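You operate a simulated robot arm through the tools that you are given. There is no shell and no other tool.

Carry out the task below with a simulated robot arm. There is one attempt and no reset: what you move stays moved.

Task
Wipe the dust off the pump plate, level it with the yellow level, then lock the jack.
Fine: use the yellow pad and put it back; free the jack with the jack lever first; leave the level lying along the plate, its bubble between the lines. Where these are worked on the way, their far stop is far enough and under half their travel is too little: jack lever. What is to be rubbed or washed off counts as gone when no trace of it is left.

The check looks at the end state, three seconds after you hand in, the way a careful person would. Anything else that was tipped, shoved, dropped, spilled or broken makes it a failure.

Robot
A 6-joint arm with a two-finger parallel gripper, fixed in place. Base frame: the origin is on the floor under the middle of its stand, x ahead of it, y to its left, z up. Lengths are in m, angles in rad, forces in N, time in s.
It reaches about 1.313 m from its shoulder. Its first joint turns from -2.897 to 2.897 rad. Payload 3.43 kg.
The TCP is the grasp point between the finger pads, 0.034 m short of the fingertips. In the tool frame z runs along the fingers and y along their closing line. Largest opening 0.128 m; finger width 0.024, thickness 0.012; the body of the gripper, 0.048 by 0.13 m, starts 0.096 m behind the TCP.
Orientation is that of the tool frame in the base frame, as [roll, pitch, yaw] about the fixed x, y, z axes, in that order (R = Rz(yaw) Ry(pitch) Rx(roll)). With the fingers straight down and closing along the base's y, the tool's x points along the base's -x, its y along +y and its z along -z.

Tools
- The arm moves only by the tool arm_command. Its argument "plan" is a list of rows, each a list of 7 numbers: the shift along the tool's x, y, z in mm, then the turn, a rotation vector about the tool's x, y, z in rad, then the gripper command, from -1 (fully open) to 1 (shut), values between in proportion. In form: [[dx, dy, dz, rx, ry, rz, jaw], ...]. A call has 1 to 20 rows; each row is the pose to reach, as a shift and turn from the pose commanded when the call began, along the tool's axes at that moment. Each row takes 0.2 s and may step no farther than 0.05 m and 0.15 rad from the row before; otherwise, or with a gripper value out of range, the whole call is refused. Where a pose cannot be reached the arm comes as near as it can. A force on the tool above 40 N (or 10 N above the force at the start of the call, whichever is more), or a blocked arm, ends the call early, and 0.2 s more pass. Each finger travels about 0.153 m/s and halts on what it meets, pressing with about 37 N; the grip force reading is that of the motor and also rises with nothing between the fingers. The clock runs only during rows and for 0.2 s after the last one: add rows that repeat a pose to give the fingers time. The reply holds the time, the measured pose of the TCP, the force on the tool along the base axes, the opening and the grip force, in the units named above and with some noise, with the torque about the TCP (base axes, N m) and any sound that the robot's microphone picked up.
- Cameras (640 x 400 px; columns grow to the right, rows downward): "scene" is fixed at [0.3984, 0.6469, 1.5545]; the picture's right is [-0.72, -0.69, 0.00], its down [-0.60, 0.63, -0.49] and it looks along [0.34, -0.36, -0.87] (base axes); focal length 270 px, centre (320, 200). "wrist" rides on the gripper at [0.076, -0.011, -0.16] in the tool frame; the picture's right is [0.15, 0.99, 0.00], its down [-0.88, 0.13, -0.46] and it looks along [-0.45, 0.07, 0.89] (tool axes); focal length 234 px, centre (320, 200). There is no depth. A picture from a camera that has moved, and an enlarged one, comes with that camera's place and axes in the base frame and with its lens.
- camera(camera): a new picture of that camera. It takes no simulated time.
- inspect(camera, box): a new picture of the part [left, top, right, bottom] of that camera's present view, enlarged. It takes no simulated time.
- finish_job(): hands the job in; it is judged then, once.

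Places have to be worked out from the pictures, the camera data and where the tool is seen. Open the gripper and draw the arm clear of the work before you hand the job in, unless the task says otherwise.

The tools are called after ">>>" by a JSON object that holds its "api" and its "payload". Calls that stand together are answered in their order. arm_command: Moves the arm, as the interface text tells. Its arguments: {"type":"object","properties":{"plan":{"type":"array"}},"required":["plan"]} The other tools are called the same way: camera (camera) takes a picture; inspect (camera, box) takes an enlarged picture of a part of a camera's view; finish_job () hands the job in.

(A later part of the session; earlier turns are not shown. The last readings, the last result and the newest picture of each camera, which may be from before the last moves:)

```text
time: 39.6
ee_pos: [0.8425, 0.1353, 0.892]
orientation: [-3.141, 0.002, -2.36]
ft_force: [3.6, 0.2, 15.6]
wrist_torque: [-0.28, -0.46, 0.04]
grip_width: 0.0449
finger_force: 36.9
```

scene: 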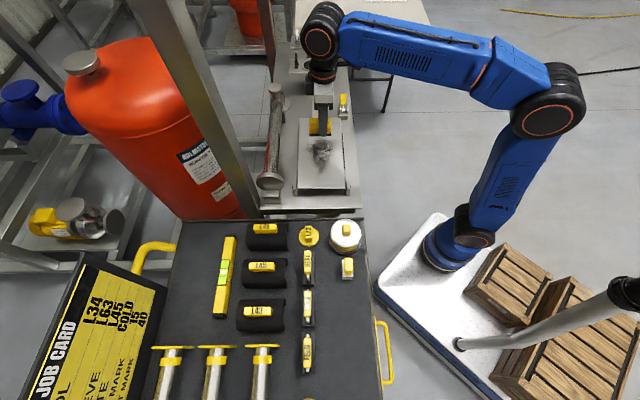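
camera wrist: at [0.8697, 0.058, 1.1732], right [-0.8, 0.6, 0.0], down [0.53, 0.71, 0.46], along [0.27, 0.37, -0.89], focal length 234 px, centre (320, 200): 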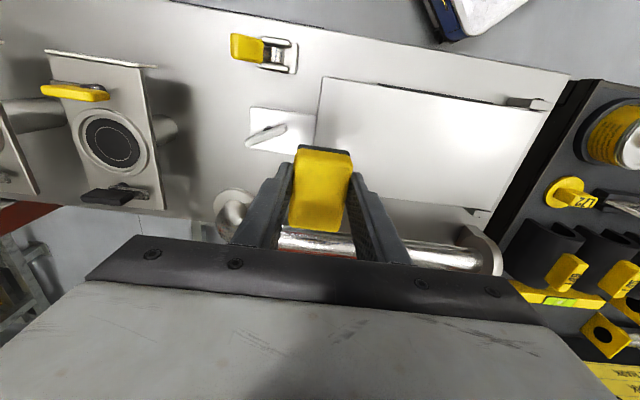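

Contact with 15.6 N. I stroke along the robot-side strip and back one lane over.

>>> {"api": "arm_command", "payload": {"plan": [[0, 25, 0.3, 0, 0, 0, 1], [0, 50, 0.6, 0, 0, 0, 1], [0, 75, 0.9, 0, 0, 0, 1], [0, 100, 1.2, 0, 0, 0, 1], [0, 125, 1.5, 0, 0, 0, 1], [0, 150, 1.8, 0, 0, 0, 1], [0, 163, 2, 0, 0, 0, 1], [-22, 163, 1.8, 0, 0, 0, 1], [-22, 138, 1.5, 0, 0, 0, 1], [-22, 113, 1.2, 0, 0, 0, 1], [-22, 88, 0.9, 0, 0, 0, 1], [-22, 63, 0.6, 0, 0, 0, 1], [-22, 38, 0.3, 0, 0, 0, 1], [-22, 13, 0, 0, 0, 0, 1], [-22, 0, -0.3, 0, 0, 0, 1]]}}

```text
time: 42.8
ee_pos: [0.8562, 0.1497, 0.8929]
orientation: [-3.141, 0.001, -2.359]
ft_force: [-4.9, 6.9, 23.2]
wrist_torque: [-0.03, -0.28, 0.09]
grip_width: 0.0449
finger_force: 37.2
```

Both strokes ran cleanly at about 20 N. I do the two remaining lanes on the other side and stop at the jack end.

>>> {"api": "arm_command", "payload": {"plan": [[-10, 0, -0.4, 0, 0, 0, 1], [-24, 0, -0.4, 0, 0, 0, 1], [-24, 25, 0, 0, 0, 0, 1], [-24, 50, 0.3, 0, 0, 0, 1], [-24, 75, 0.6, 0, 0, 0, 1], [-24, 100, 0.9, 0, 0, 0, 1], [-24, 125, 1.2, 0, 0, 0, 1], [-24, 150, 1.5, 0, 0, 0, 1], [-24, 163, 1.7, 0, 0, 0, 1], [-44, 163, 1.6, 0, 0, 0, 1], [-44, 138, 1.3, 0, 0, 0, 1], [-44, 113, 1, 0, 0, 0, 1], [-44, 88, 0.7, 0, 0, 0, 1], [-44, 63, 0.4, 0, 0, 0, 1], [-44, 38, 0, 0, 0, 0, 1], [-44, 13, -0.3, 0, 0, 0, 1], [-44, 0, -0.5, 0, 0, 0, 1]]}}

```text
time: 46.4
ee_pos: [0.8887, 0.181, 0.8923]
orientation: [-3.14, 0.002, -2.359]
ft_force: [-1.3, 2.3, 8.7]
wrist_torque: [-0.08, 0.01, -0.02]
grip_width: 0.0449
finger_force: 37.4
```

The wipe is complete with no stops. I lift straight up and look at the plate before returning the pad.

>>> {"api": "arm_command", "payload": {"plan": [[0, 0, -15, 0, 0, 0, 1], [0, 0, -55, 0, 0, 0, 1], [0, 0, -100, 0, 0, 0, 1], [0, 0, -140, 0, 0, 0, 1], [6, 42, -160, 0, 0, 0, 1], [12, 84, -160, 0, 0, 0, 1], [18, 126, -160, 0, 0, 0, 1], [25, 168, -160, 0, 0, 0, 1], [31, 210, -160, 0, 0, 0, 1], [37, 252, -160, 0, 0, 0, 1], [43, 294, -160, 0, 0, 0, 1], [50, 336, -160, 0, 0, 0, 1], [56, 378, -160, 0, 0, 0, 1], [62, 420, -160, 0, 0, 0, 1], [68, 462, -160, 0, 0, 0, 1], [75, 504, -160, 0, 0, 0, 1], [81, 546, -160, 0, 0, 0, 1], [87, 588, -160, 0, 0, 0, 1], [94, 632, -160, 0, 0, 0, 1], [100, 676, -160, 0, 0, 0, 1]]}}

>>> {"api": "inspect", "payload": {"camera": "scene", "box": [280, 105, 370, 205]}}

>>> {"api": "camera", "payload": {"camera": "wrist"}}

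```text
time: 50.6
ee_pos: [0.3426, 0.5887, 1.0515]
orientation: [-3.141, 0.001, -2.36]
ft_force: [-0.4, -0.4, -0.3]
wrist_torque: [0.04, 0.06, 0.02]
grip_width: 0.0449
finger_force: 37.2
```

```text
4.00 times, centred on (325, 155) of scene
camera zoom: at [0.3984, 0.6469, 1.5545], right [-0.72, -0.69, 0.0], down [-0.6, 0.63, -0.49], along [0.34, -0.36, -0.87], focal length 1079 px, centre (300, 380)
```

zoom: 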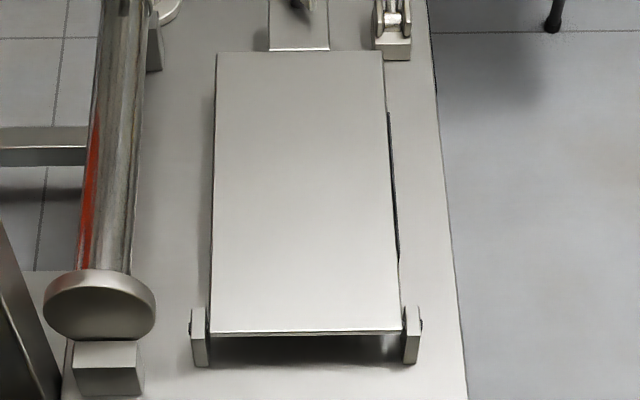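

```text
taken
camera wrist: at [0.2942, 0.5258, 1.2121], right [-0.8, 0.6, 0.0], down [0.53, 0.71, 0.46], along [0.27, 0.36, -0.89], focal length 234 px, centre (320, 200)
```

wrist: 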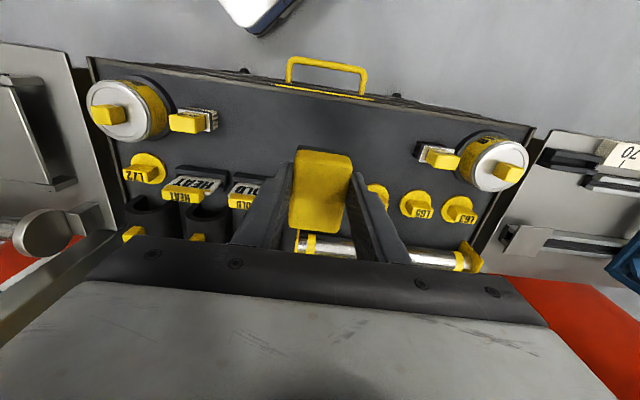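

The plate is spotless. I lower the pad back to its original place, stopping about 10 mm above the cart first.

>>> {"api": "arm_command", "payload": {"plan": [[1, 2, 0, 0, 0, 0, 1], [1, 2, 45, 0, 0, 0, 1], [1, 2, 90, 0, 0, 0, 1], [1, 2, 135, 0, 0, 0, 1], [1, 2, 170, 0, 0, 0, 1], [1, 2, 188, 0, 0, 0, 1], [1, 2, 196, 0, 0, 0, 1], [1, 2, 196, 0, 0, 0, 1]]}}

```text
time: 52.4
ee_pos: [0.3389, 0.5918, 0.8552]
orientation: [-3.14, 0.001, -2.36]
ft_force: [-0.4, 0.2, -0.7]
wrist_torque: [0.02, 0.02, 0.02]
grip_width: 0.0452
finger_force: 37.2
```

>>> {"api": "arm_command", "payload": {"plan": [[0, -2, 3, 0, 0, 0, 1], [0, -2, 6, 0, 0, 0, 1], [0, -2, 8, 0, 0, 0, 1], [0, -2, 8, 0, 0, 0, 1]]}}

```text
time: 53.4
ee_pos: [0.3408, 0.5891, 0.8472]
orientation: [-3.14, 0.0, -2.359]
ft_force: [0.6, 0.1, -0.8]
wrist_torque: [0.0, 0.02, 0.06]
grip_width: 0.0451
finger_force: 37.1
```

No contact yet at 0.847. I go down another couple of millimetres to feel the cart.

>>> {"api": "arm_command", "payload": {"plan": [[0, 0, 1.5, 0, 0, 0, 1], [0, 0, 2.5, 0, 0, 0, 1], [0, 0, 2.5, 0, 0, 0, 1]]}}

```text
time: 54.2
ee_pos: [0.342, 0.59, 0.8442]
orientation: [-3.141, 0.002, -2.357]
ft_force: [-0.2, 1.0, -0.9]
wrist_torque: [0.0, -0.01, -0.01]
grip_width: 0.0447
finger_force: 37.1
```

>>> {"api": "arm_command", "payload": {"plan": [[0, 0, 1, 0, 0, 0, 1], [0, 0, 2, 0, 0, 0, 1], [0, 0, 2, 0, 0, 0, 1]]}}

>>> {"api": "inspect", "payload": {"camera": "scene", "box": [310, 320, 390, 370]}}

```text
time: 55.0
ee_pos: [0.3416, 0.5905, 0.8444]
orientation: [3.14, 0.001, -2.359]
ft_force: [3.7, 0.5, 20.3]
wrist_torque: [-0.04, -0.07, -0.03]
grip_width: 0.0448
finger_force: 37.0
```

```text
8.00 times, centred on (350, 345) of scene
camera zoom: at [0.3984, 0.6469, 1.5545], right [-0.72, -0.69, 0.0], down [-0.6, 0.63, -0.49], along [0.34, -0.36, -0.87], focal length 2159 px, centre (80, -960)
```

zoom: 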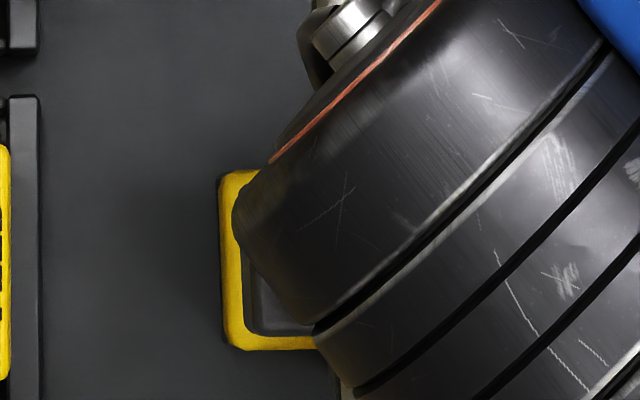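

The pad rests on the cart again (20 N contact), within 3 mm of its original spot. I relieve the pressure, open, and rise.

>>> {"api": "arm_command", "payload": {"plan": [[0, 0, -1.5, 0, 0, 0, 1], [0, 0, -1.5, 0, 0, 0, 0.1], [0, 0, -1.5, 0, 0, 0, -0.3], [0, 0, -1.5, 0, 0, 0, -0.3], [0, 0, -30, 0, 0, 0, -0.3], [0, 0, -75, 0, 0, 0, -0.3], [0, 0, -120, 0, 0, 0, -0.6], [0, 0, -165, 0, 0, 0, -1], [0, 0, -205, 0, 0, 0, -1], [0, 0, -205, 0, 0, 0, -1]]}}

>>> {"api": "camera", "payload": {"camera": "wrist"}}

>>> {"api": "camera", "payload": {"camera": "scene"}}

```text
time: 57.2
ee_pos: [0.3415, 0.5896, 1.05]
orientation: [-3.14, 0.0, -2.359]
ft_force: [-0.2, -0.8, -0.2]
wrist_torque: [-0.02, 0.0, 0.03]
grip_width: 0.1281
finger_force: 0.0
```

```text
taken
camera wrist: at [0.2944, 0.5255, 1.2094], right [-0.8, 0.6, 0.0], down [0.53, 0.71, 0.46], along [0.27, 0.36, -0.89], focal length 234 px, centre (320, 200)
```

wrist: 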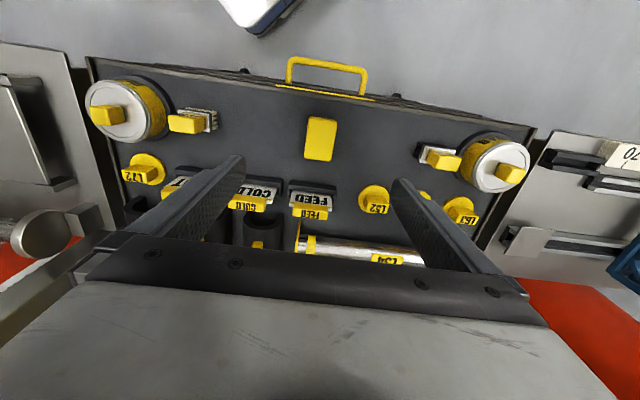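

```text
taken
```

scene: 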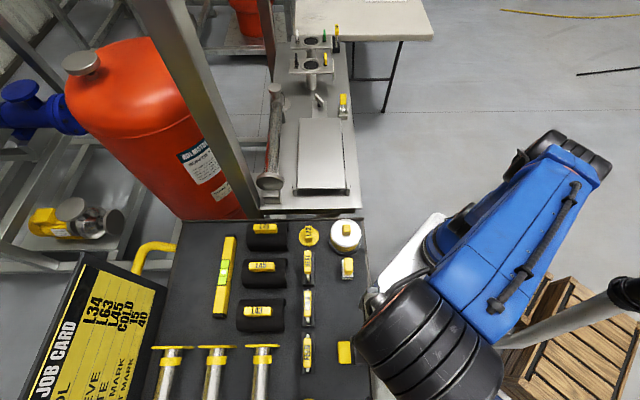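

The pad is back in its place. Next I free the jack: I travel over to the yellow lever and look down at it closely.

>>> {"api": "arm_command", "payload": {"plan": [[1, -43, 0, 0, 0, 0, -1], [3, -86, 0, 0, 0, 0, -1], [4, -129, 0, 0, 0, 0, -1], [6, -172, 0, 0, 0, 0, -1], [7, -215, 0, 0, 0, 0, -1], [9, -258, 0, 0, 0, 0, -1], [10, -301, 0, 0, 0, 0, -1], [12, -344, 0, 0, 0, 0, -1], [13, -387, 0, 0, 0, 0, -1], [14, -430, 0, 0, 0, 0, -1], [16, -473, 0, 0, 0, 0, -1], [17, -516, 0, 0, 0, 0, -1], [19, -559, 0, 0, 0, 0, -1], [20, -602, 0, 0, 0, 0, -1], [22, -645, 0, 0, 0, 0, -1], [23, -688, 0, 0, 0, 0, -1], [25, -731, 0, 0, 0, 0, -1], [26, -774, 0, 0, 0, 0, -1], [27, -817, 0, 0, 0, 0, -1], [27, -817, 0, 0, 0, 0, -1]]}}

>>> {"api": "camera", "payload": {"camera": "wrist"}}

>>> {"api": "camera", "payload": {"camera": "scene"}}

```text
time: 61.4
ee_pos: [0.8968, -0.0095, 1.0504]
orientation: [-3.14, 0.0, -2.362]
ft_force: [-0.6, -0.1, -1.4]
wrist_torque: [0.0, 0.0, 0.02]
grip_width: 0.1279
finger_force: 0.1
```

```text
taken
camera wrist: at [0.8495, -0.0722, 1.2098], right [-0.8, 0.6, 0.0], down [0.53, 0.71, 0.46], along [0.27, 0.36, -0.89], focal length 234 px, centre (320, 200)
```

wrist: 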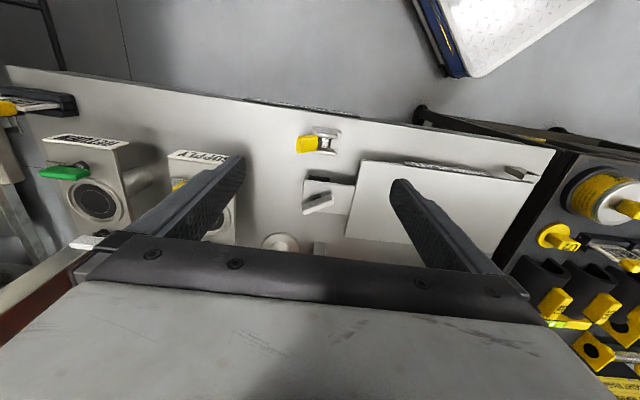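

```text
taken
```

scene: 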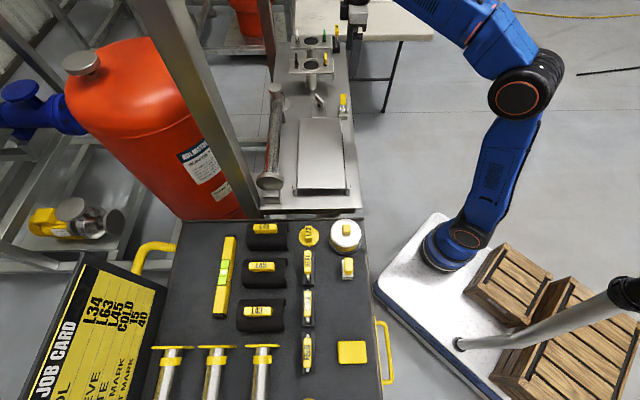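

The lever is visible at (310, 143) in the wrist view. I enlarge both views to locate it exactly.

>>> {"api": "inspect", "payload": {"camera": "wrist", "box": [270, 110, 370, 220]}}

>>> {"api": "inspect", "payload": {"camera": "scene", "box": [280, 0, 420, 130]}}

```text
3.64 times, centred on (320, 165) of wrist
camera zoom: at [0.8495, -0.0722, 1.2098], right [-0.8, 0.6, 0.0], down [0.53, 0.71, 0.46], along [0.27, 0.36, -0.89], focal length 852 px, centre (320, 327)
```

zoom: 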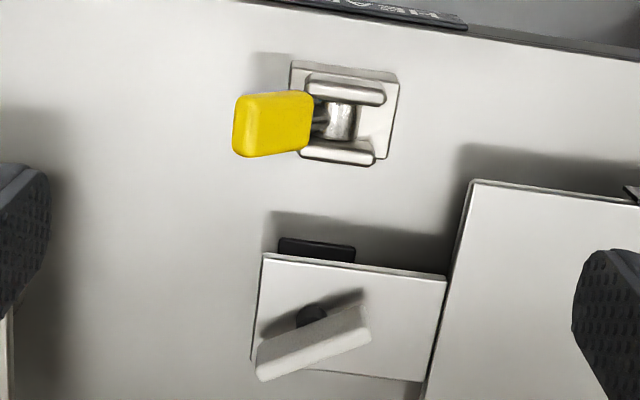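

```text
3.08 times, centred on (350, 65) of scene
camera zoom: at [0.3984, 0.6469, 1.5545], right [-0.72, -0.69, 0.0], down [-0.6, 0.63, -0.49], along [0.34, -0.36, -0.87], focal length 830 px, centre (228, 615)
```

zoom: 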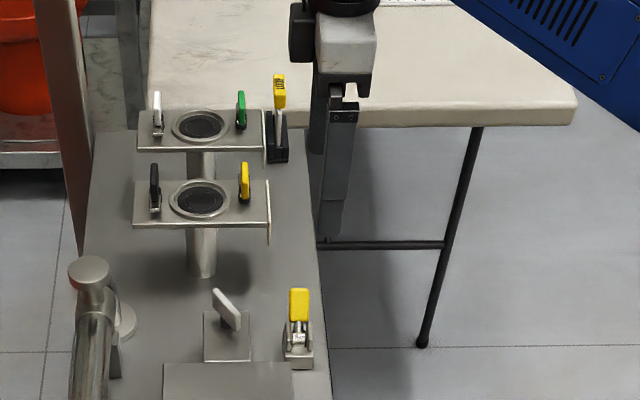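

The lever pivots near (0.896, 0.005, 0.83) and its yellow grip leans about 43° to the far end, centred near (0.912, −0.016, 0.858). I close the fingers, go to the far side of it and come down to push it toward the plate.

>>> {"api": "arm_command", "payload": {"plan": [[-4, -27, 0, 0, 0, 0, 1], [-9, -54, 0, 0, 0, 0, 1], [-9, -54, 20, 0, 0, 0, 1], [-9, -54, 60, 0, 0, 0, 1], [-9, -54, 100, 0, 0, 0, 1], [-9, -54, 130, 0, 0, 0, 1], [-9, -54, 130, 0, 0, 0, 1]]}}

>>> {"api": "camera", "payload": {"camera": "wrist"}}

>>> {"api": "inspect", "payload": {"camera": "scene", "box": [280, 40, 400, 130]}}

```text
time: 63.0
ee_pos: [0.941, -0.0422, 0.9179]
orientation: [-3.14, -0.001, -2.356]
ft_force: [0.1, -0.5, -0.3]
wrist_torque: [0.05, 0.04, 0.01]
grip_width: 0.0
finger_force: 33.2
```

```text
taken
camera wrist: at [0.8944, -0.1051, 1.0778], right [-0.8, 0.6, 0.0], down [0.53, 0.71, 0.46], along [0.27, 0.36, -0.89], focal length 234 px, centre (320, 200)
```

wrist: 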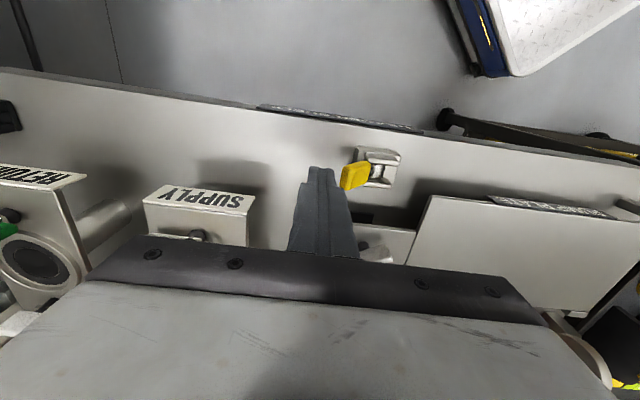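

```text
4.44 times, centred on (340, 85) of scene
camera zoom: at [0.3984, 0.6469, 1.5545], right [-0.72, -0.69, 0.0], down [-0.6, 0.63, -0.49], along [0.34, -0.36, -0.87], focal length 1199 px, centre (231, 711)
```

zoom: 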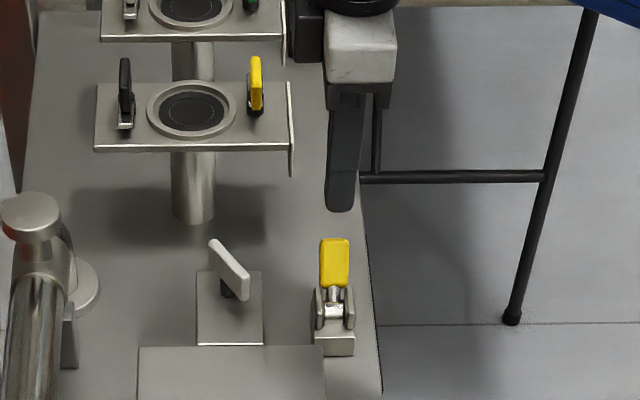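

The closed fingers are lined up behind the lever. I lower to TCP z ≈ 0.886 and push gently toward the plate in small steps.

>>> {"api": "arm_command", "payload": {"plan": [[-3, 0, 16, 0, 0, 0, 1], [-3, 0, 32, 0, 0, 0, 1], [-3, 0, 32, 0, 0, 0, 1], [-3, 8, 32, 0, 0, 0, 1], [-3, 16, 32, 0, 0, 0, 1], [-3, 24, 32, 0, 0, 0, 1], [-3, 32, 32, 0, 0, 0, 1], [-3, 38, 32, 0, 0, 0, 1], [-3, 38, 32, 0, 0, 0, 1]]}}

>>> {"api": "inspect", "payload": {"camera": "scene", "box": [300, 60, 380, 120]}}

>>> {"api": "camera", "payload": {"camera": "wrist"}}

```text
time: 65.0
ee_pos: [0.918, -0.012, 0.8863]
orientation: [-3.141, -0.001, -2.359]
ft_force: [1.2, -1.1, 0.3]
wrist_torque: [0.03, -0.02, 0.02]
grip_width: 0.0
finger_force: 33.1
```

```text
6.67 times, centred on (340, 90) of scene
camera zoom: at [0.3984, 0.6469, 1.5545], right [-0.72, -0.69, 0.0], down [-0.6, 0.63, -0.49], along [0.34, -0.36, -0.87], focal length 1799 px, centre (187, 933)
```

zoom: 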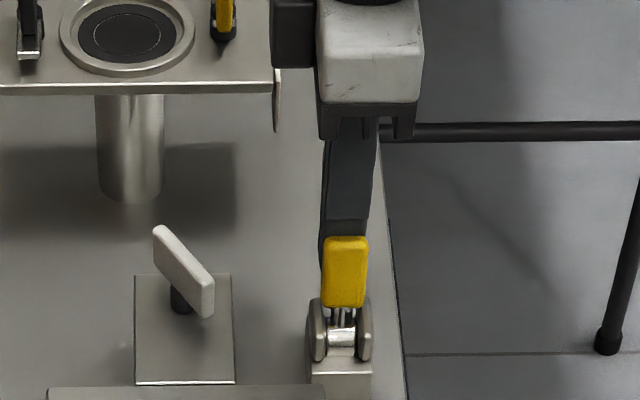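

```text
taken
camera wrist: at [0.8709, -0.0748, 1.046], right [-0.8, 0.6, 0.0], down [0.53, 0.71, 0.46], along [0.27, 0.36, -0.89], focal length 234 px, centre (320, 200)
```

wrist: 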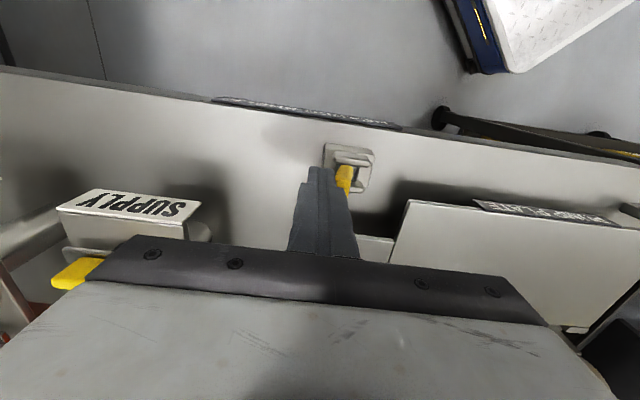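

The lever is swinging with very little resistance. I keep pushing toward the plate until it meets its stop.

>>> {"api": "arm_command", "payload": {"plan": [[0, 6, 0, 0, 0, 0, 1], [0, 12, 0, 0, 0, 0, 1], [0, 18, 0, 0, 0, 0, 1], [0, 24, 0, 0, 0, 0, 1], [0, 30, 0, 0, 0, 0, 1], [0, 30, 0, 0, 0, 0, 1]]}}

>>> {"api": "inspect", "payload": {"camera": "scene", "box": [300, 60, 380, 120]}}

>>> {"api": "camera", "payload": {"camera": "wrist"}}

```text
time: 66.4
ee_pos: [0.896, 0.0096, 0.885]
orientation: [-3.14, 0.0, -2.361]
ft_force: [0.1, 0.0, -0.2]
wrist_torque: [0.01, -0.03, 0.02]
grip_width: 0.0
finger_force: 32.9
```

```text
6.67 times, centred on (340, 90) of scene
camera zoom: at [0.3984, 0.6469, 1.5545], right [-0.72, -0.69, 0.0], down [-0.6, 0.63, -0.49], along [0.34, -0.36, -0.87], focal length 1799 px, centre (187, 933)
```

zoom: 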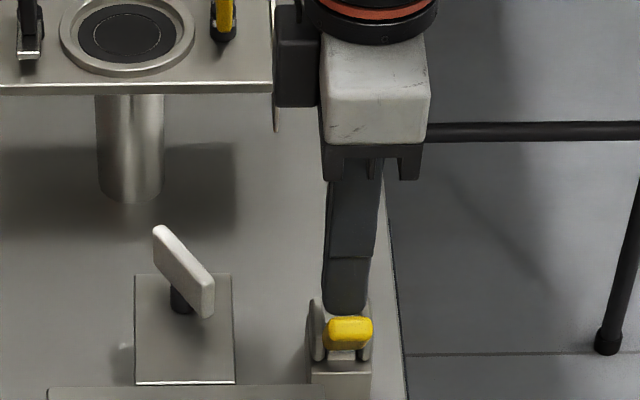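

```text
taken
camera wrist: at [0.8491, -0.0534, 1.0463], right [-0.8, 0.6, 0.0], down [0.53, 0.71, 0.46], along [0.27, 0.36, -0.89], focal length 234 px, centre (320, 200)
```

wrist: 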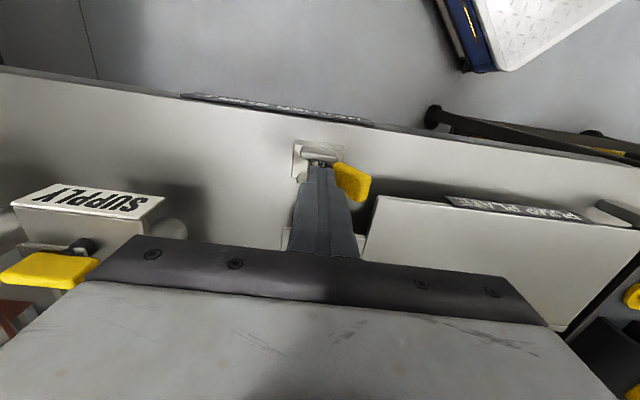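

The lever now leans toward the plate with no force on it. I push a little further to find its stop.

>>> {"api": "arm_command", "payload": {"plan": [[0, 4, 0, 0, 0, 0, 1], [0, 8, 0, 0, 0, 0, 1], [0, 12, 0, 0, 0, 0, 1], [0, 16, 0, 0, 0, 0, 1], [0, 16, 0, 0, 0, 0, 1]]}}

>>> {"api": "inspect", "payload": {"camera": "scene", "box": [300, 60, 380, 120]}}

>>> {"api": "inspect", "payload": {"camera": "wrist", "box": [260, 120, 400, 240]}}

```text
time: 67.3
ee_pos: [0.8917, 0.0168, 0.8866]
orientation: [-3.133, 0.002, -2.359]
ft_force: [12.0, -10.3, 2.0]
wrist_torque: [-0.33, -0.36, 0.08]
grip_width: 0.0
finger_force: 32.7
stopped in row 4: the force on the tool passed its limit at 46 N (the readings are from after the stop); the commanded pose is now the measured one
```

```text
6.67 times, centred on (340, 90) of scene
camera zoom: at [0.3984, 0.6469, 1.5545], right [-0.72, -0.69, 0.0], down [-0.6, 0.63, -0.49], along [0.34, -0.36, -0.87], focal length 1799 px, centre (187, 933)
```

zoom: 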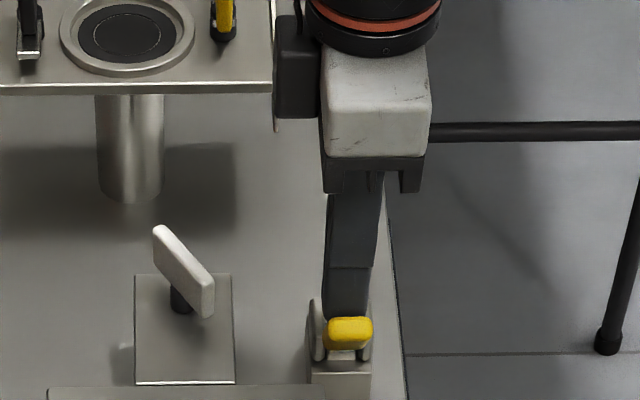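

```text
3.33 times, centred on (330, 180) of wrist
camera zoom: at [0.842, -0.0461, 1.0471], right [-0.8, 0.6, -0.01], down [0.53, 0.71, 0.46], along [0.28, 0.36, -0.89], focal length 781 px, centre (287, 267)
```

zoom: 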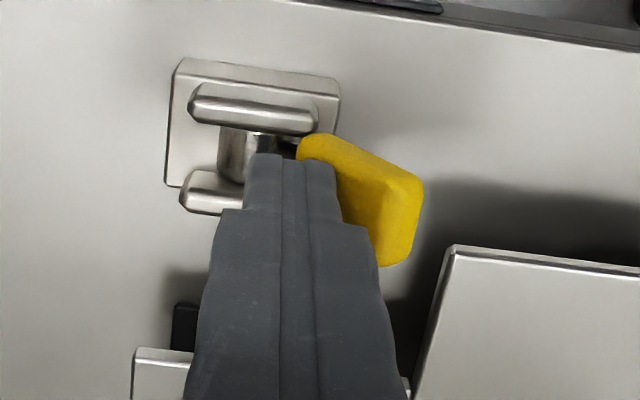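

The force rose to 46 N with the lever leaning well over toward the plate: that is its far stop, so the jack is freed. I back off and rise.

>>> {"api": "arm_command", "payload": {"plan": [[0, -6, -1, 0, 0, 0, 1], [0, -14, -3, 0, 0, 0, 1], [0, -14, -40, 0, 0, 0, 1], [0, -14, -85, 0, 0, 0, 1], [0, -14, -130, 0, 0, 0, 1], [0, -14, -165, 0, 0, 0, 1], [0, -14, -165, 0, 0, 0, 1]]}}

>>> {"api": "inspect", "payload": {"camera": "scene", "box": [300, 60, 380, 120]}}

>>> {"api": "camera", "payload": {"camera": "wrist"}}

```text
time: 68.9
ee_pos: [0.8981, 0.0071, 1.0534]
orientation: [-3.135, 0.001, -2.361]
ft_force: [0.2, 0.7, 0.7]
wrist_torque: [0.0, -0.02, -0.01]
grip_width: 0.0
finger_force: 33.0
```

```text
6.67 times, centred on (340, 90) of scene
camera zoom: at [0.3984, 0.6469, 1.5545], right [-0.72, -0.69, 0.0], down [-0.6, 0.63, -0.49], along [0.34, -0.36, -0.87], focal length 1799 px, centre (187, 933)
```

zoom: 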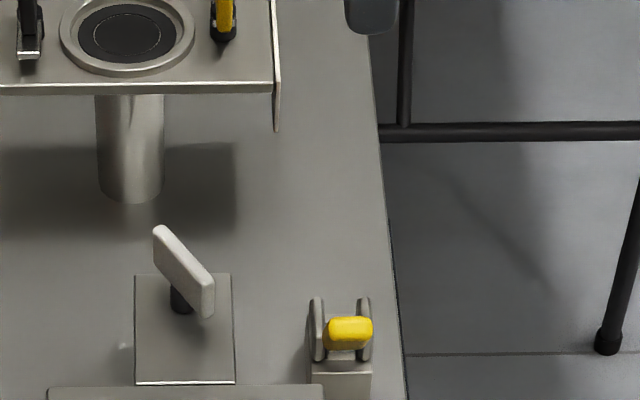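

```text
taken
camera wrist: at [0.8501, -0.0548, 1.2134], right [-0.8, 0.6, -0.01], down [0.53, 0.71, 0.46], along [0.28, 0.36, -0.89], focal length 234 px, centre (320, 200)
```

wrist: 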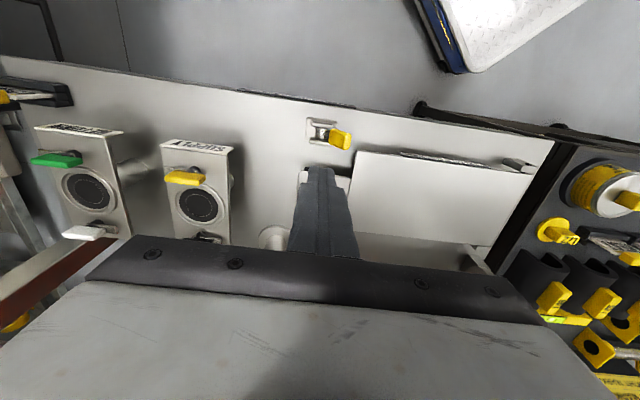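

The lever stays over at its stop. Next is the level; a vertical post stands near (0.83, 0.52), so I route on the robot's side of it. First I retract and square the tool.

>>> {"api": "arm_command", "payload": {"plan": [[8, 42, -5, -0.0066, 0.001, -0.005, 0], [15, 84, -10, -0.0066, 0.001, -0.005, -1], [23, 125, -14, -0.0066, 0.001, -0.005, -1], [31, 167, -19, -0.0066, 0.001, -0.005, -1], [38, 209, -24, -0.0066, 0.001, -0.005, -1], [46, 251, -28, -0.0066, 0.001, -0.005, -1], [53, 292, -33, -0.0066, 0.001, -0.005, -1], [61, 334, -38, -0.0066, 0.001, -0.005, -1], [69, 376, -42, -0.0066, 0.001, -0.005, -1], [76, 418, -47, -0.0066, 0.001, -0.005, -1], [76, 418, -47, -0.0066, 0.001, -0.005, -1]]}}

```text
time: 71.3
ee_pos: [0.5513, 0.2538, 1.0953]
orientation: [3.141, 0.002, -2.357]
ft_force: [0.2, 0.2, -1.2]
wrist_torque: [0.02, 0.0, -0.01]
grip_width: 0.1279
finger_force: 0.1
```

Now I swing toward the cart while turning the gripper a quarter turn so its fingers close across the level.

>>> {"api": "arm_command", "payload": {"plan": [[-13, 16, -2, 0, 0, 0.131, -1], [-25, 33, -4, 0, 0, 0.262, -1], [-38, 49, -6, 0, 0, 0.393, -1], [-51, 65, -8, 0, 0, 0.524, -1], [-63, 82, -10, 0, 0, 0.654, -1], [-76, 98, -13, 0, 0, 0.785, -1], [-89, 114, -15, 0, 0, 0.916, -1], [-101, 131, -17, 0, 0, 1.047, -1], [-114, 147, -19, 0, 0, 1.178, -1], [-127, 163, -21, 0, 0, 1.309, -1], [-139, 180, -23, 0, 0, 1.44, -1], [-152, 196, -25, 0, 0, 1.571, -1], [-152, 196, -25, 0, 0, 1.571, -1]]}}

>>> {"api": "camera", "payload": {"camera": "wrist"}}

>>> {"api": "camera", "payload": {"camera": "scene"}}

```text
time: 74.1
ee_pos: [0.5183, 0.497, 1.1209]
orientation: [-3.14, -0.002, 2.357]
ft_force: [0.0, -0.1, 0.4]
wrist_torque: [-0.03, 0.02, 0.03]
grip_width: 0.1284
finger_force: 0.0
```

```text
taken
camera wrist: at [0.4549, 0.541, 1.2814], right [0.6, 0.8, 0.0], down [0.71, -0.53, 0.46], along [0.37, -0.27, -0.89], focal length 234 px, centre (320, 200)
```

wrist: 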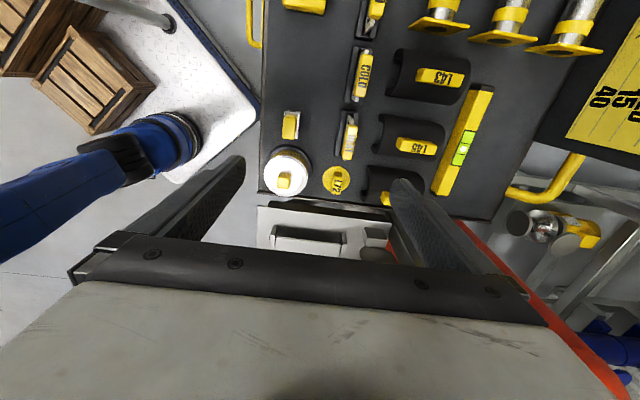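

```text
taken
```

scene: 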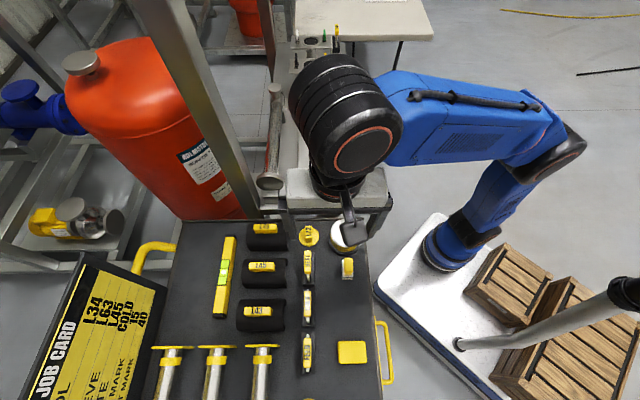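

The level is visible at about (463, 140) in the wrist view. I enlarge it for exact placement and to read the vial.

>>> {"api": "inspect", "payload": {"camera": "wrist", "box": [400, 70, 540, 210]}}

>>> {"api": "inspect", "payload": {"camera": "scene", "box": [190, 220, 270, 330]}}

```text
2.86 times, centred on (470, 140) of wrist
camera zoom: at [0.4549, 0.541, 1.2814], right [0.6, 0.8, 0.0], down [0.71, -0.53, 0.46], along [0.37, -0.27, -0.89], focal length 669 px, centre (-109, 371)
```

zoom: 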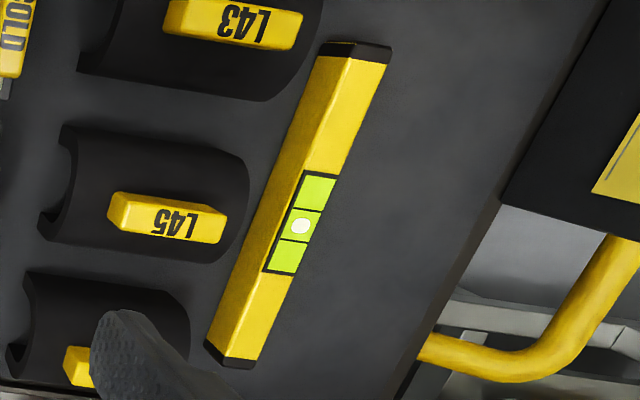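

```text
3.64 times, centred on (230, 275) of scene
camera zoom: at [0.3984, 0.6469, 1.5545], right [-0.72, -0.69, 0.0], down [-0.6, 0.63, -0.49], along [0.34, -0.36, -0.87], focal length 981 px, centre (647, -73)
```

zoom: 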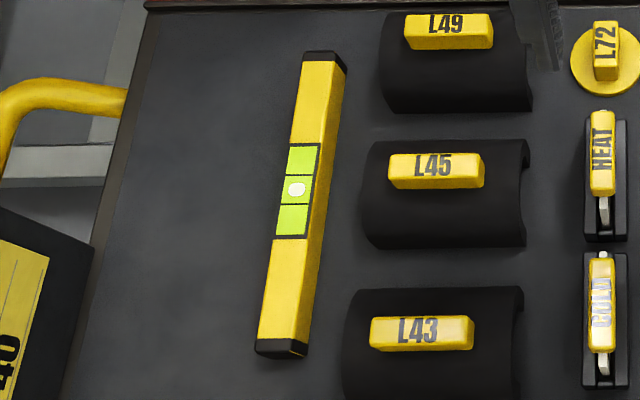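

Before approaching the level I want to pin down the tall post near it, which is hidden behind the right finger. I close the fingers here and look.

>>> {"api": "arm_command", "payload": {"plan": [[0, 0, 0, 0, 0, 0, 0], [0, 0, 0, 0, 0, 0, 1], [0, 0, 0, 0, 0, 0, 1], [0, 0, 0, 0, 0, 0, 1]]}}

>>> {"api": "camera", "payload": {"camera": "wrist"}}

```text
time: 75.1
ee_pos: [0.5168, 0.498, 1.1211]
orientation: [3.14, 0.0, 2.358]
ft_force: [1.0, 0.9, 0.5]
wrist_torque: [0.02, -0.01, 0.04]
grip_width: 0.0
finger_force: 32.8
```

```text
taken
camera wrist: at [0.4549, 0.5407, 1.2814], right [0.6, 0.8, 0.0], down [0.71, -0.53, 0.46], along [0.37, -0.27, -0.89], focal length 234 px, centre (320, 200)
```

wrist: 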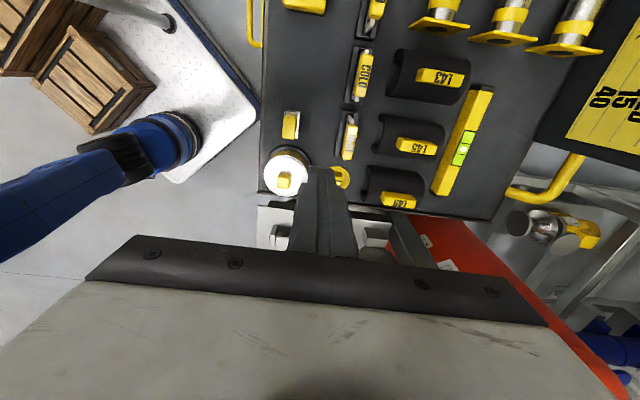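

>>> {"api": "inspect", "payload": {"camera": "wrist", "box": [330, 180, 490, 300]}}

>>> {"api": "inspect", "payload": {"camera": "scene", "box": [110, 0, 330, 230]}}

```text
3.33 times, centred on (410, 240) of wrist
camera zoom: at [0.4549, 0.5407, 1.2814], right [0.6, 0.8, 0.0], down [0.71, -0.53, 0.46], along [0.37, -0.27, -0.89], focal length 781 px, centre (20, 67)
```

zoom: 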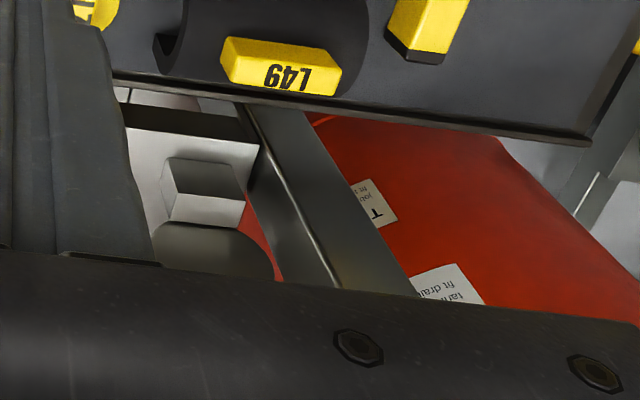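

```text
1.74 times, centred on (220, 115) of scene
camera zoom: at [0.3984, 0.6469, 1.5545], right [-0.72, -0.69, 0.0], down [-0.6, 0.63, -0.49], along [0.34, -0.36, -0.87], focal length 469 px, centre (494, 348)
```

zoom: 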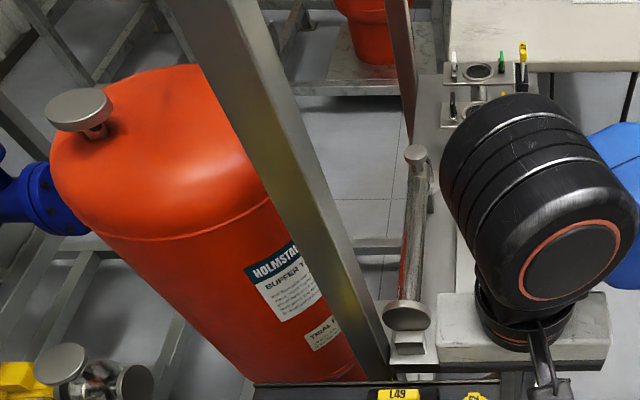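

The post stands near (0.855, 0.51), leaving room at the level if the tool leans slightly away from it. I tilt the tool 0.35 rad so the wrist shifts toward +u (away from the post), and move above the level.

>>> {"api": "arm_command", "payload": {"plan": [[0, 0, 0, 0, -0.12, 0, 0.28], [0, 0, 0, 0, -0.24, 0, 0.28], [2, 30, 10, 0, -0.35, 0, 0.28], [4, 65, 25, 0, -0.35, 0, 0.28], [5, 105, 45, 0, -0.35, 0, 0.28], [7, 145, 70, 0, -0.35, 0, 0.28], [9, 185, 95, 0, -0.35, 0, 0.28], [10, 220, 120, 0, -0.35, 0, 0.28], [11, 250, 140, 0, -0.35, 0, 0.28], [12, 269, 151, 0, -0.35, 0, 0.28], [12, 269, 151, 0, -0.35, 0, 0.28]]}}

>>> {"api": "camera", "payload": {"camera": "wrist"}}

>>> {"api": "camera", "payload": {"camera": "scene"}}

```text
time: 77.5
ee_pos: [0.6892, 0.6702, 0.9469]
orientation: [3.138, 0.35, 2.355]
ft_force: [-0.3, -0.1, 0.8]
wrist_torque: [-0.03, 0.01, -0.03]
grip_width: 0.046
finger_force: 0.1
out of reach, approached as far as the arm can: row 2, 3, 4, 5, 6, 7, 8, 9, 10, 11
```

```text
taken
camera wrist: at [0.5903, 0.7499, 1.0713], right [0.6, 0.8, -0.05], down [0.57, -0.38, 0.73], along [0.57, -0.46, -0.68], focal length 234 px, centre (320, 200)
```

wrist: 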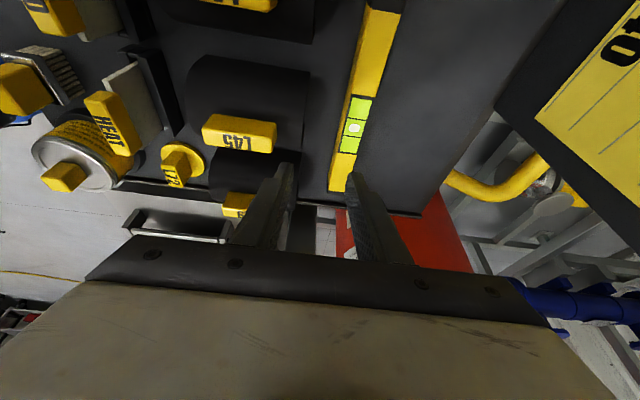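

```text
taken
```

scene: 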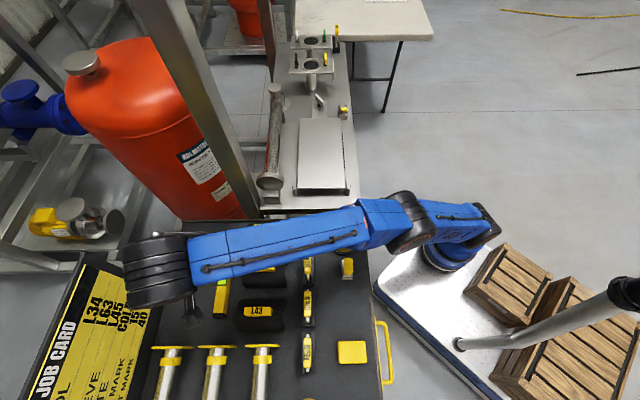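

The reply says the tilted pose is only approached, at (0.689, 0.670, 0.947). I hold still for one row to see what the arm's commanded pose is now.

>>> {"api": "arm_command", "payload": {"plan": [[0, 0, 0, 0, 0, 0, 0.28]]}}

>>> {"api": "inspect", "payload": {"camera": "scene", "box": [100, 150, 520, 360]}}

```text
time: 77.9
ee_pos: [0.6889, 0.671, 0.9472]
orientation: [3.137, 0.35, 2.356]
ft_force: [-1.0, -0.4, 0.6]
wrist_torque: [-0.01, -0.01, -0.01]
grip_width: 0.0462
finger_force: 0.0
```

```text
1.52 times, centred on (310, 255) of scene
camera zoom: at [0.3984, 0.6469, 1.5545], right [-0.72, -0.69, 0.0], down [-0.6, 0.63, -0.49], along [0.34, -0.36, -0.87], focal length 411 px, centre (335, 116)
```

zoom: 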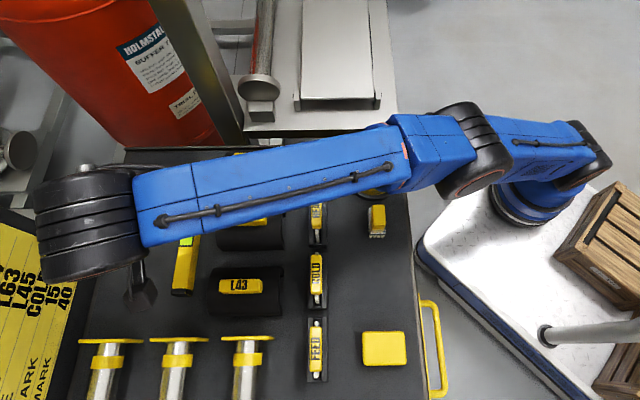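

The commanded pose is now the reached one. I test whether a smaller tilt (0.15 rad) is fully reachable here.

>>> {"api": "arm_command", "payload": {"plan": [[0, 0, 0, 0, 0.1, 0, 0.28], [0, 0, 0, 0, 0.2, 0, 0.28], [0, 0, 0, 0, 0.2, 0, 0.28]]}}

>>> {"api": "inspect", "payload": {"camera": "scene", "box": [100, 100, 520, 360]}}

>>> {"api": "camera", "payload": {"camera": "wrist"}}

```text
time: 78.7
ee_pos: [0.6888, 0.6715, 0.9467]
orientation: [3.14, 0.149, 2.355]
ft_force: [0.5, -0.2, -0.7]
wrist_torque: [-0.01, 0.0, -0.03]
grip_width: 0.0459
finger_force: 0.0
```

```text
1.52 times, centred on (310, 230) of scene
camera zoom: at [0.3984, 0.6469, 1.5545], right [-0.72, -0.69, 0.0], down [-0.6, 0.63, -0.49], along [0.34, -0.36, -0.87], focal length 411 px, centre (335, 154)
```

zoom: 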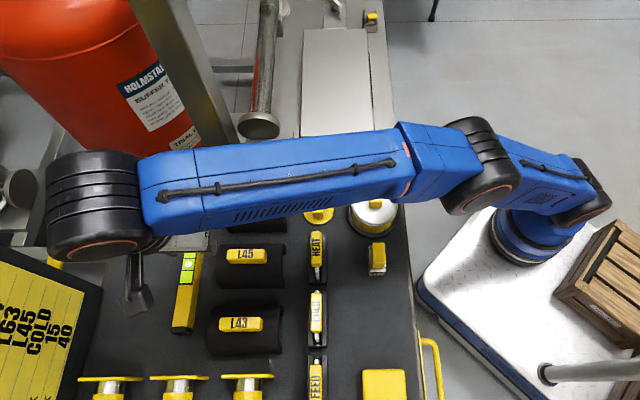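

```text
taken
camera wrist: at [0.61, 0.7308, 1.0939], right [0.6, 0.8, -0.02], down [0.66, -0.48, 0.58], along [0.46, -0.36, -0.81], focal length 234 px, centre (320, 200)
```

wrist: 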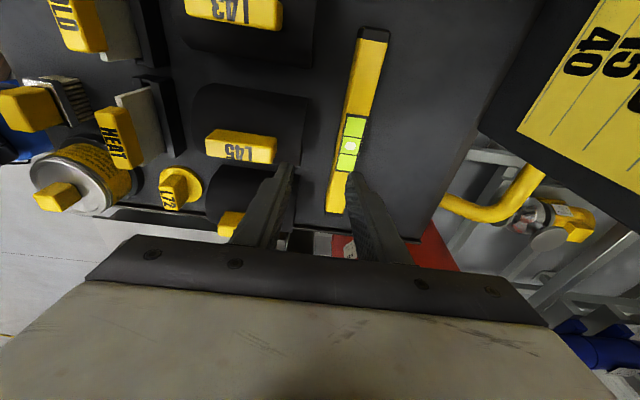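

A 0.15 rad tilt is fully reachable and the forearm is clear of the post. The level's centre comes out at about (0.707, 0.691) with its top near z 0.848; I shift 26 mm across and lower to z ≈ 0.907 for a check.

>>> {"api": "arm_command", "payload": {"plan": [[6, 10, 5, 0, 0, 0, 0.28], [12, 20, 15, 0, 0, 0, 0.28], [16, 26, 28, 0, 0, 0, 0.28], [18, 26, 38, 0, 0, 0, 0.28], [18, 26, 38, 0, 0, 0, 0.28]]}}

>>> {"api": "camera", "payload": {"camera": "wrist"}}

>>> {"api": "inspect", "payload": {"camera": "wrist", "box": [250, 60, 410, 220]}}

```text
time: 79.9
ee_pos: [0.6977, 0.698, 0.9075]
orientation: [3.14, 0.149, 2.357]
ft_force: [-0.5, -0.3, 0.0]
wrist_torque: [0.02, 0.01, -0.01]
grip_width: 0.0459
finger_force: 0.0
```

```text
taken
camera wrist: at [0.6181, 0.7575, 1.0539], right [0.6, 0.8, -0.02], down [0.66, -0.47, 0.58], along [0.46, -0.36, -0.81], focal length 234 px, centre (320, 200)
```

wrist: 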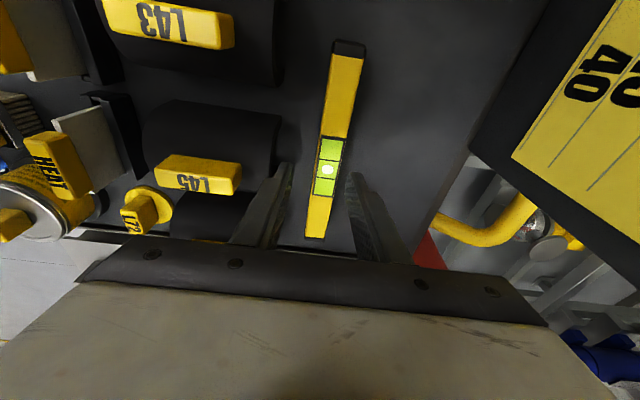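

```text
2.50 times, centred on (330, 140) of wrist
camera zoom: at [0.6181, 0.7575, 1.0539], right [0.6, 0.8, -0.02], down [0.66, -0.47, 0.58], along [0.46, -0.36, -0.81], focal length 585 px, centre (295, 350)
```

zoom: 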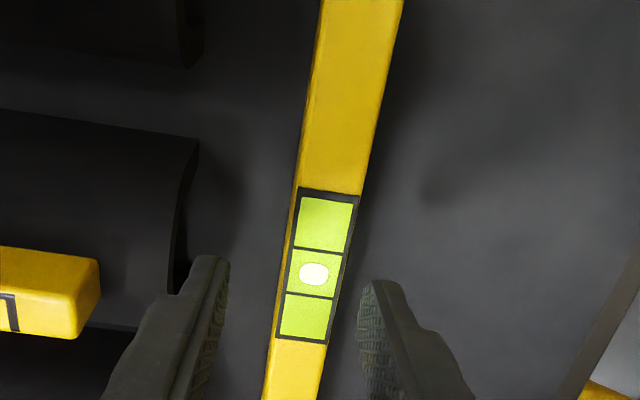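

The fingers straddle the level with the sleeve about 16 mm clear; the level sits about 4 mm toward +v. I shift 4 mm and lower to TCP z ≈ 0.86.

>>> {"api": "arm_command", "payload": {"plan": [[1, 4, 5, 0, 0, 0, 0.28], [3, 4, 18, 0, 0, 0, 0.28], [5, 4, 32, 0, 0, 0, 0.28], [7, 4, 42, 0, 0, 0, 0.28], [7, 4, 47, 0, 0, 0, 0.28], [7, 4, 47, 0, 0, 0, 0.28]]}}

>>> {"api": "inspect", "payload": {"camera": "wrist", "box": [230, 80, 430, 240]}}

```text
time: 81.3
ee_pos: [0.7013, 0.7005, 0.8597]
orientation: [3.141, 0.149, 2.356]
ft_force: [0.8, -1.0, -0.1]
wrist_torque: [0.02, 0.02, 0.01]
grip_width: 0.0459
finger_force: 0.0
```

```text
2.50 times, centred on (330, 160) of wrist
camera zoom: at [0.6219, 0.7601, 1.0071], right [0.6, 0.8, -0.02], down [0.66, -0.48, 0.58], along [0.46, -0.36, -0.81], focal length 585 px, centre (295, 300)
```

zoom: 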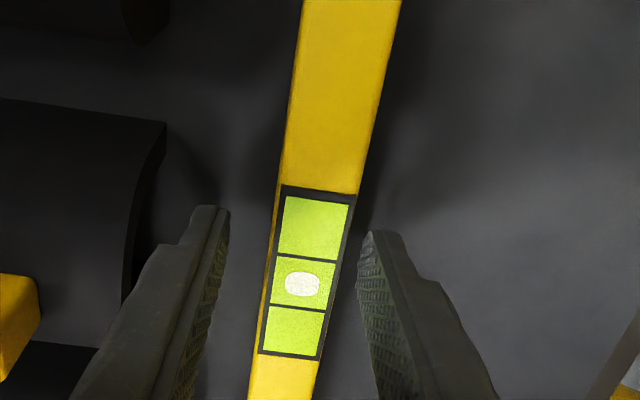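

The fingers are beside the level at good depth, with the sleeve clear. I nudge 2 mm and close on the level.

>>> {"api": "arm_command", "payload": {"plan": [[0, 2, 0, 0, 0, 0, 0.28], [0, 2, 0, 0, 0, 0, 0.5], [0, 2, 0, 0, 0, 0, 1], [0, 2, 0, 0, 0, 0, 1], [0, 2, 0, 0, 0, 0, 1]]}}

>>> {"api": "inspect", "payload": {"camera": "wrist", "box": [230, 40, 430, 240]}}

```text
time: 82.5
ee_pos: [0.7029, 0.7012, 0.8596]
orientation: [3.141, 0.15, 2.354]
ft_force: [-0.4, -1.5, -0.4]
wrist_torque: [-0.09, -0.01, -0.05]
grip_width: 0.0256
finger_force: 36.5
```

```text
2.00 times, centred on (330, 140) of wrist
camera zoom: at [0.6235, 0.7615, 1.0069], right [0.6, 0.8, -0.02], down [0.66, -0.47, 0.58], along [0.46, -0.36, -0.81], focal length 468 px, centre (300, 320)
```

zoom: 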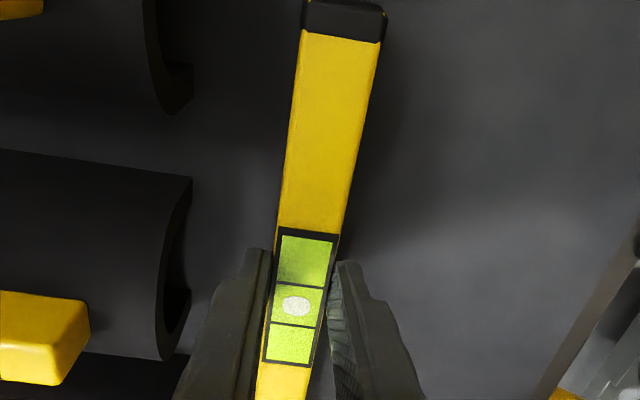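

The level is gripped (width 0.0256 m). I lift it straight up in small steps.

>>> {"api": "arm_command", "payload": {"plan": [[-1.5, 0, -10, 0, 0, 0, 1], [-4.5, 0, -30, 0, 0, 0, 1], [-8, 0, -55, 0, 0, 0, 1], [-12, 0, -80, 0, 0, 0, 1], [-15, 0, -100, 0, 0, 0, 1], [-15, 0, -100, 0, 0, 0, 1]]}}

>>> {"api": "camera", "payload": {"camera": "wrist"}}

>>> {"api": "camera", "payload": {"camera": "scene"}}

```text
time: 83.9
ee_pos: [0.6968, 0.6867, 0.9461]
orientation: [3.14, 0.15, 2.359]
ft_force: [-1.0, -0.2, -1.9]
wrist_torque: [0.0, 0.01, 0.0]
grip_width: 0.0254
finger_force: 37.1
out of reach, approached as far as the arm can: row 4, 5, 6
```

```text
taken
camera wrist: at [0.6163, 0.7455, 1.092], right [0.6, 0.8, -0.02], down [0.66, -0.48, 0.58], along [0.46, -0.36, -0.81], focal length 234 px, centre (320, 200)
```

wrist: 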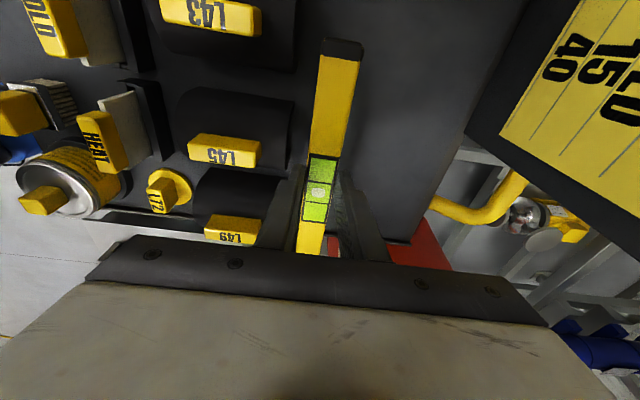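

```text
taken
```

scene: 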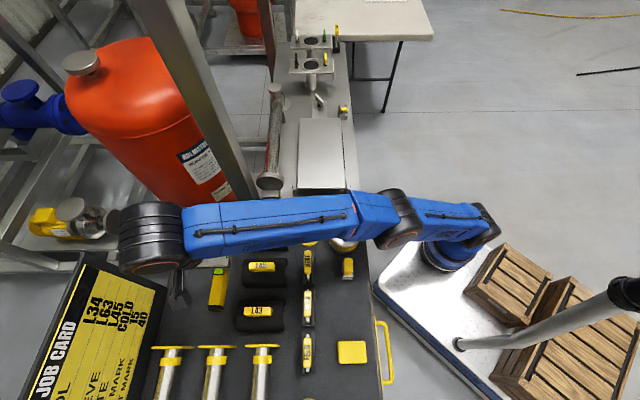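

The arm is at its reach limit here and the L45 handle rises to about z 0.898, so I draw inward while climbing along the reach limit, keeping the level above the sleeves.

>>> {"api": "arm_command", "payload": {"plan": [[-1.5, -12, -10, 0, 0, 0, 1], [-3.5, -25, -23, 0, 0, 0, 1], [-5.5, -40, -38, 0, 0, 0, 1], [-8, -55, -53, 0, 0, 0, 1], [-10.5, -75, -70, 0, 0, 0, 1], [-13.5, -100, -89, 0, 0, 0, 1], [-16.5, -130, -109, 0, 0, 0, 1], [-18, -170, -119, 0, 0, 0, 1], [-18, -210, -119, 0, 0, 0, 1], [-18, -250, -119, 0, 0, 0, 1], [-18, -250, -119, 0, 0, 0, 1]]}}

>>> {"api": "camera", "payload": {"camera": "wrist"}}

>>> {"api": "camera", "payload": {"camera": "scene"}}

```text
time: 86.3
ee_pos: [0.5194, 0.5063, 1.0639]
orientation: [3.138, 0.148, 2.356]
ft_force: [-0.8, -0.1, -1.7]
wrist_torque: [0.01, 0.02, 0.03]
grip_width: 0.0254
finger_force: 37.1
```

```text
taken
camera wrist: at [0.4394, 0.5661, 1.2114], right [0.6, 0.8, -0.02], down [0.66, -0.48, 0.58], along [0.46, -0.36, -0.81], focal length 234 px, centre (320, 200)
```

wrist: 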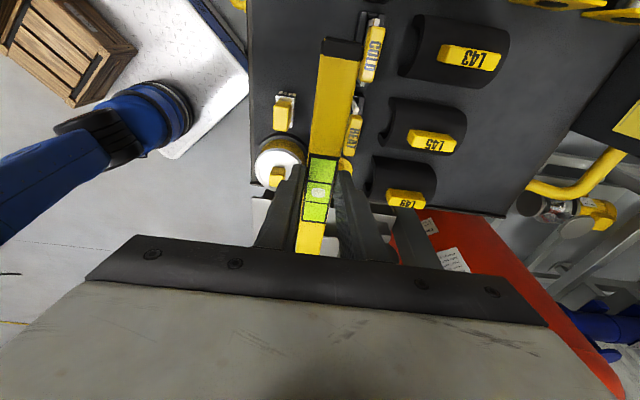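

```text
taken
```

scene: 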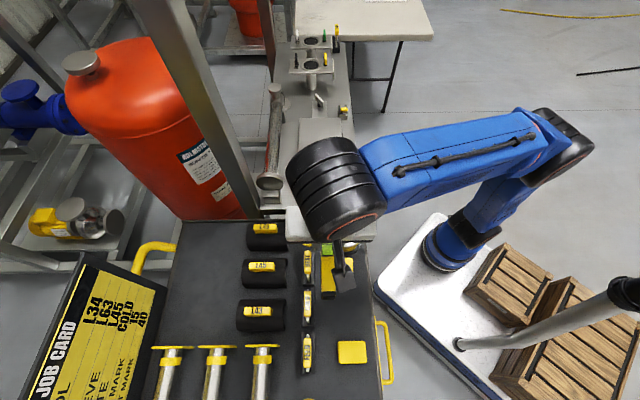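

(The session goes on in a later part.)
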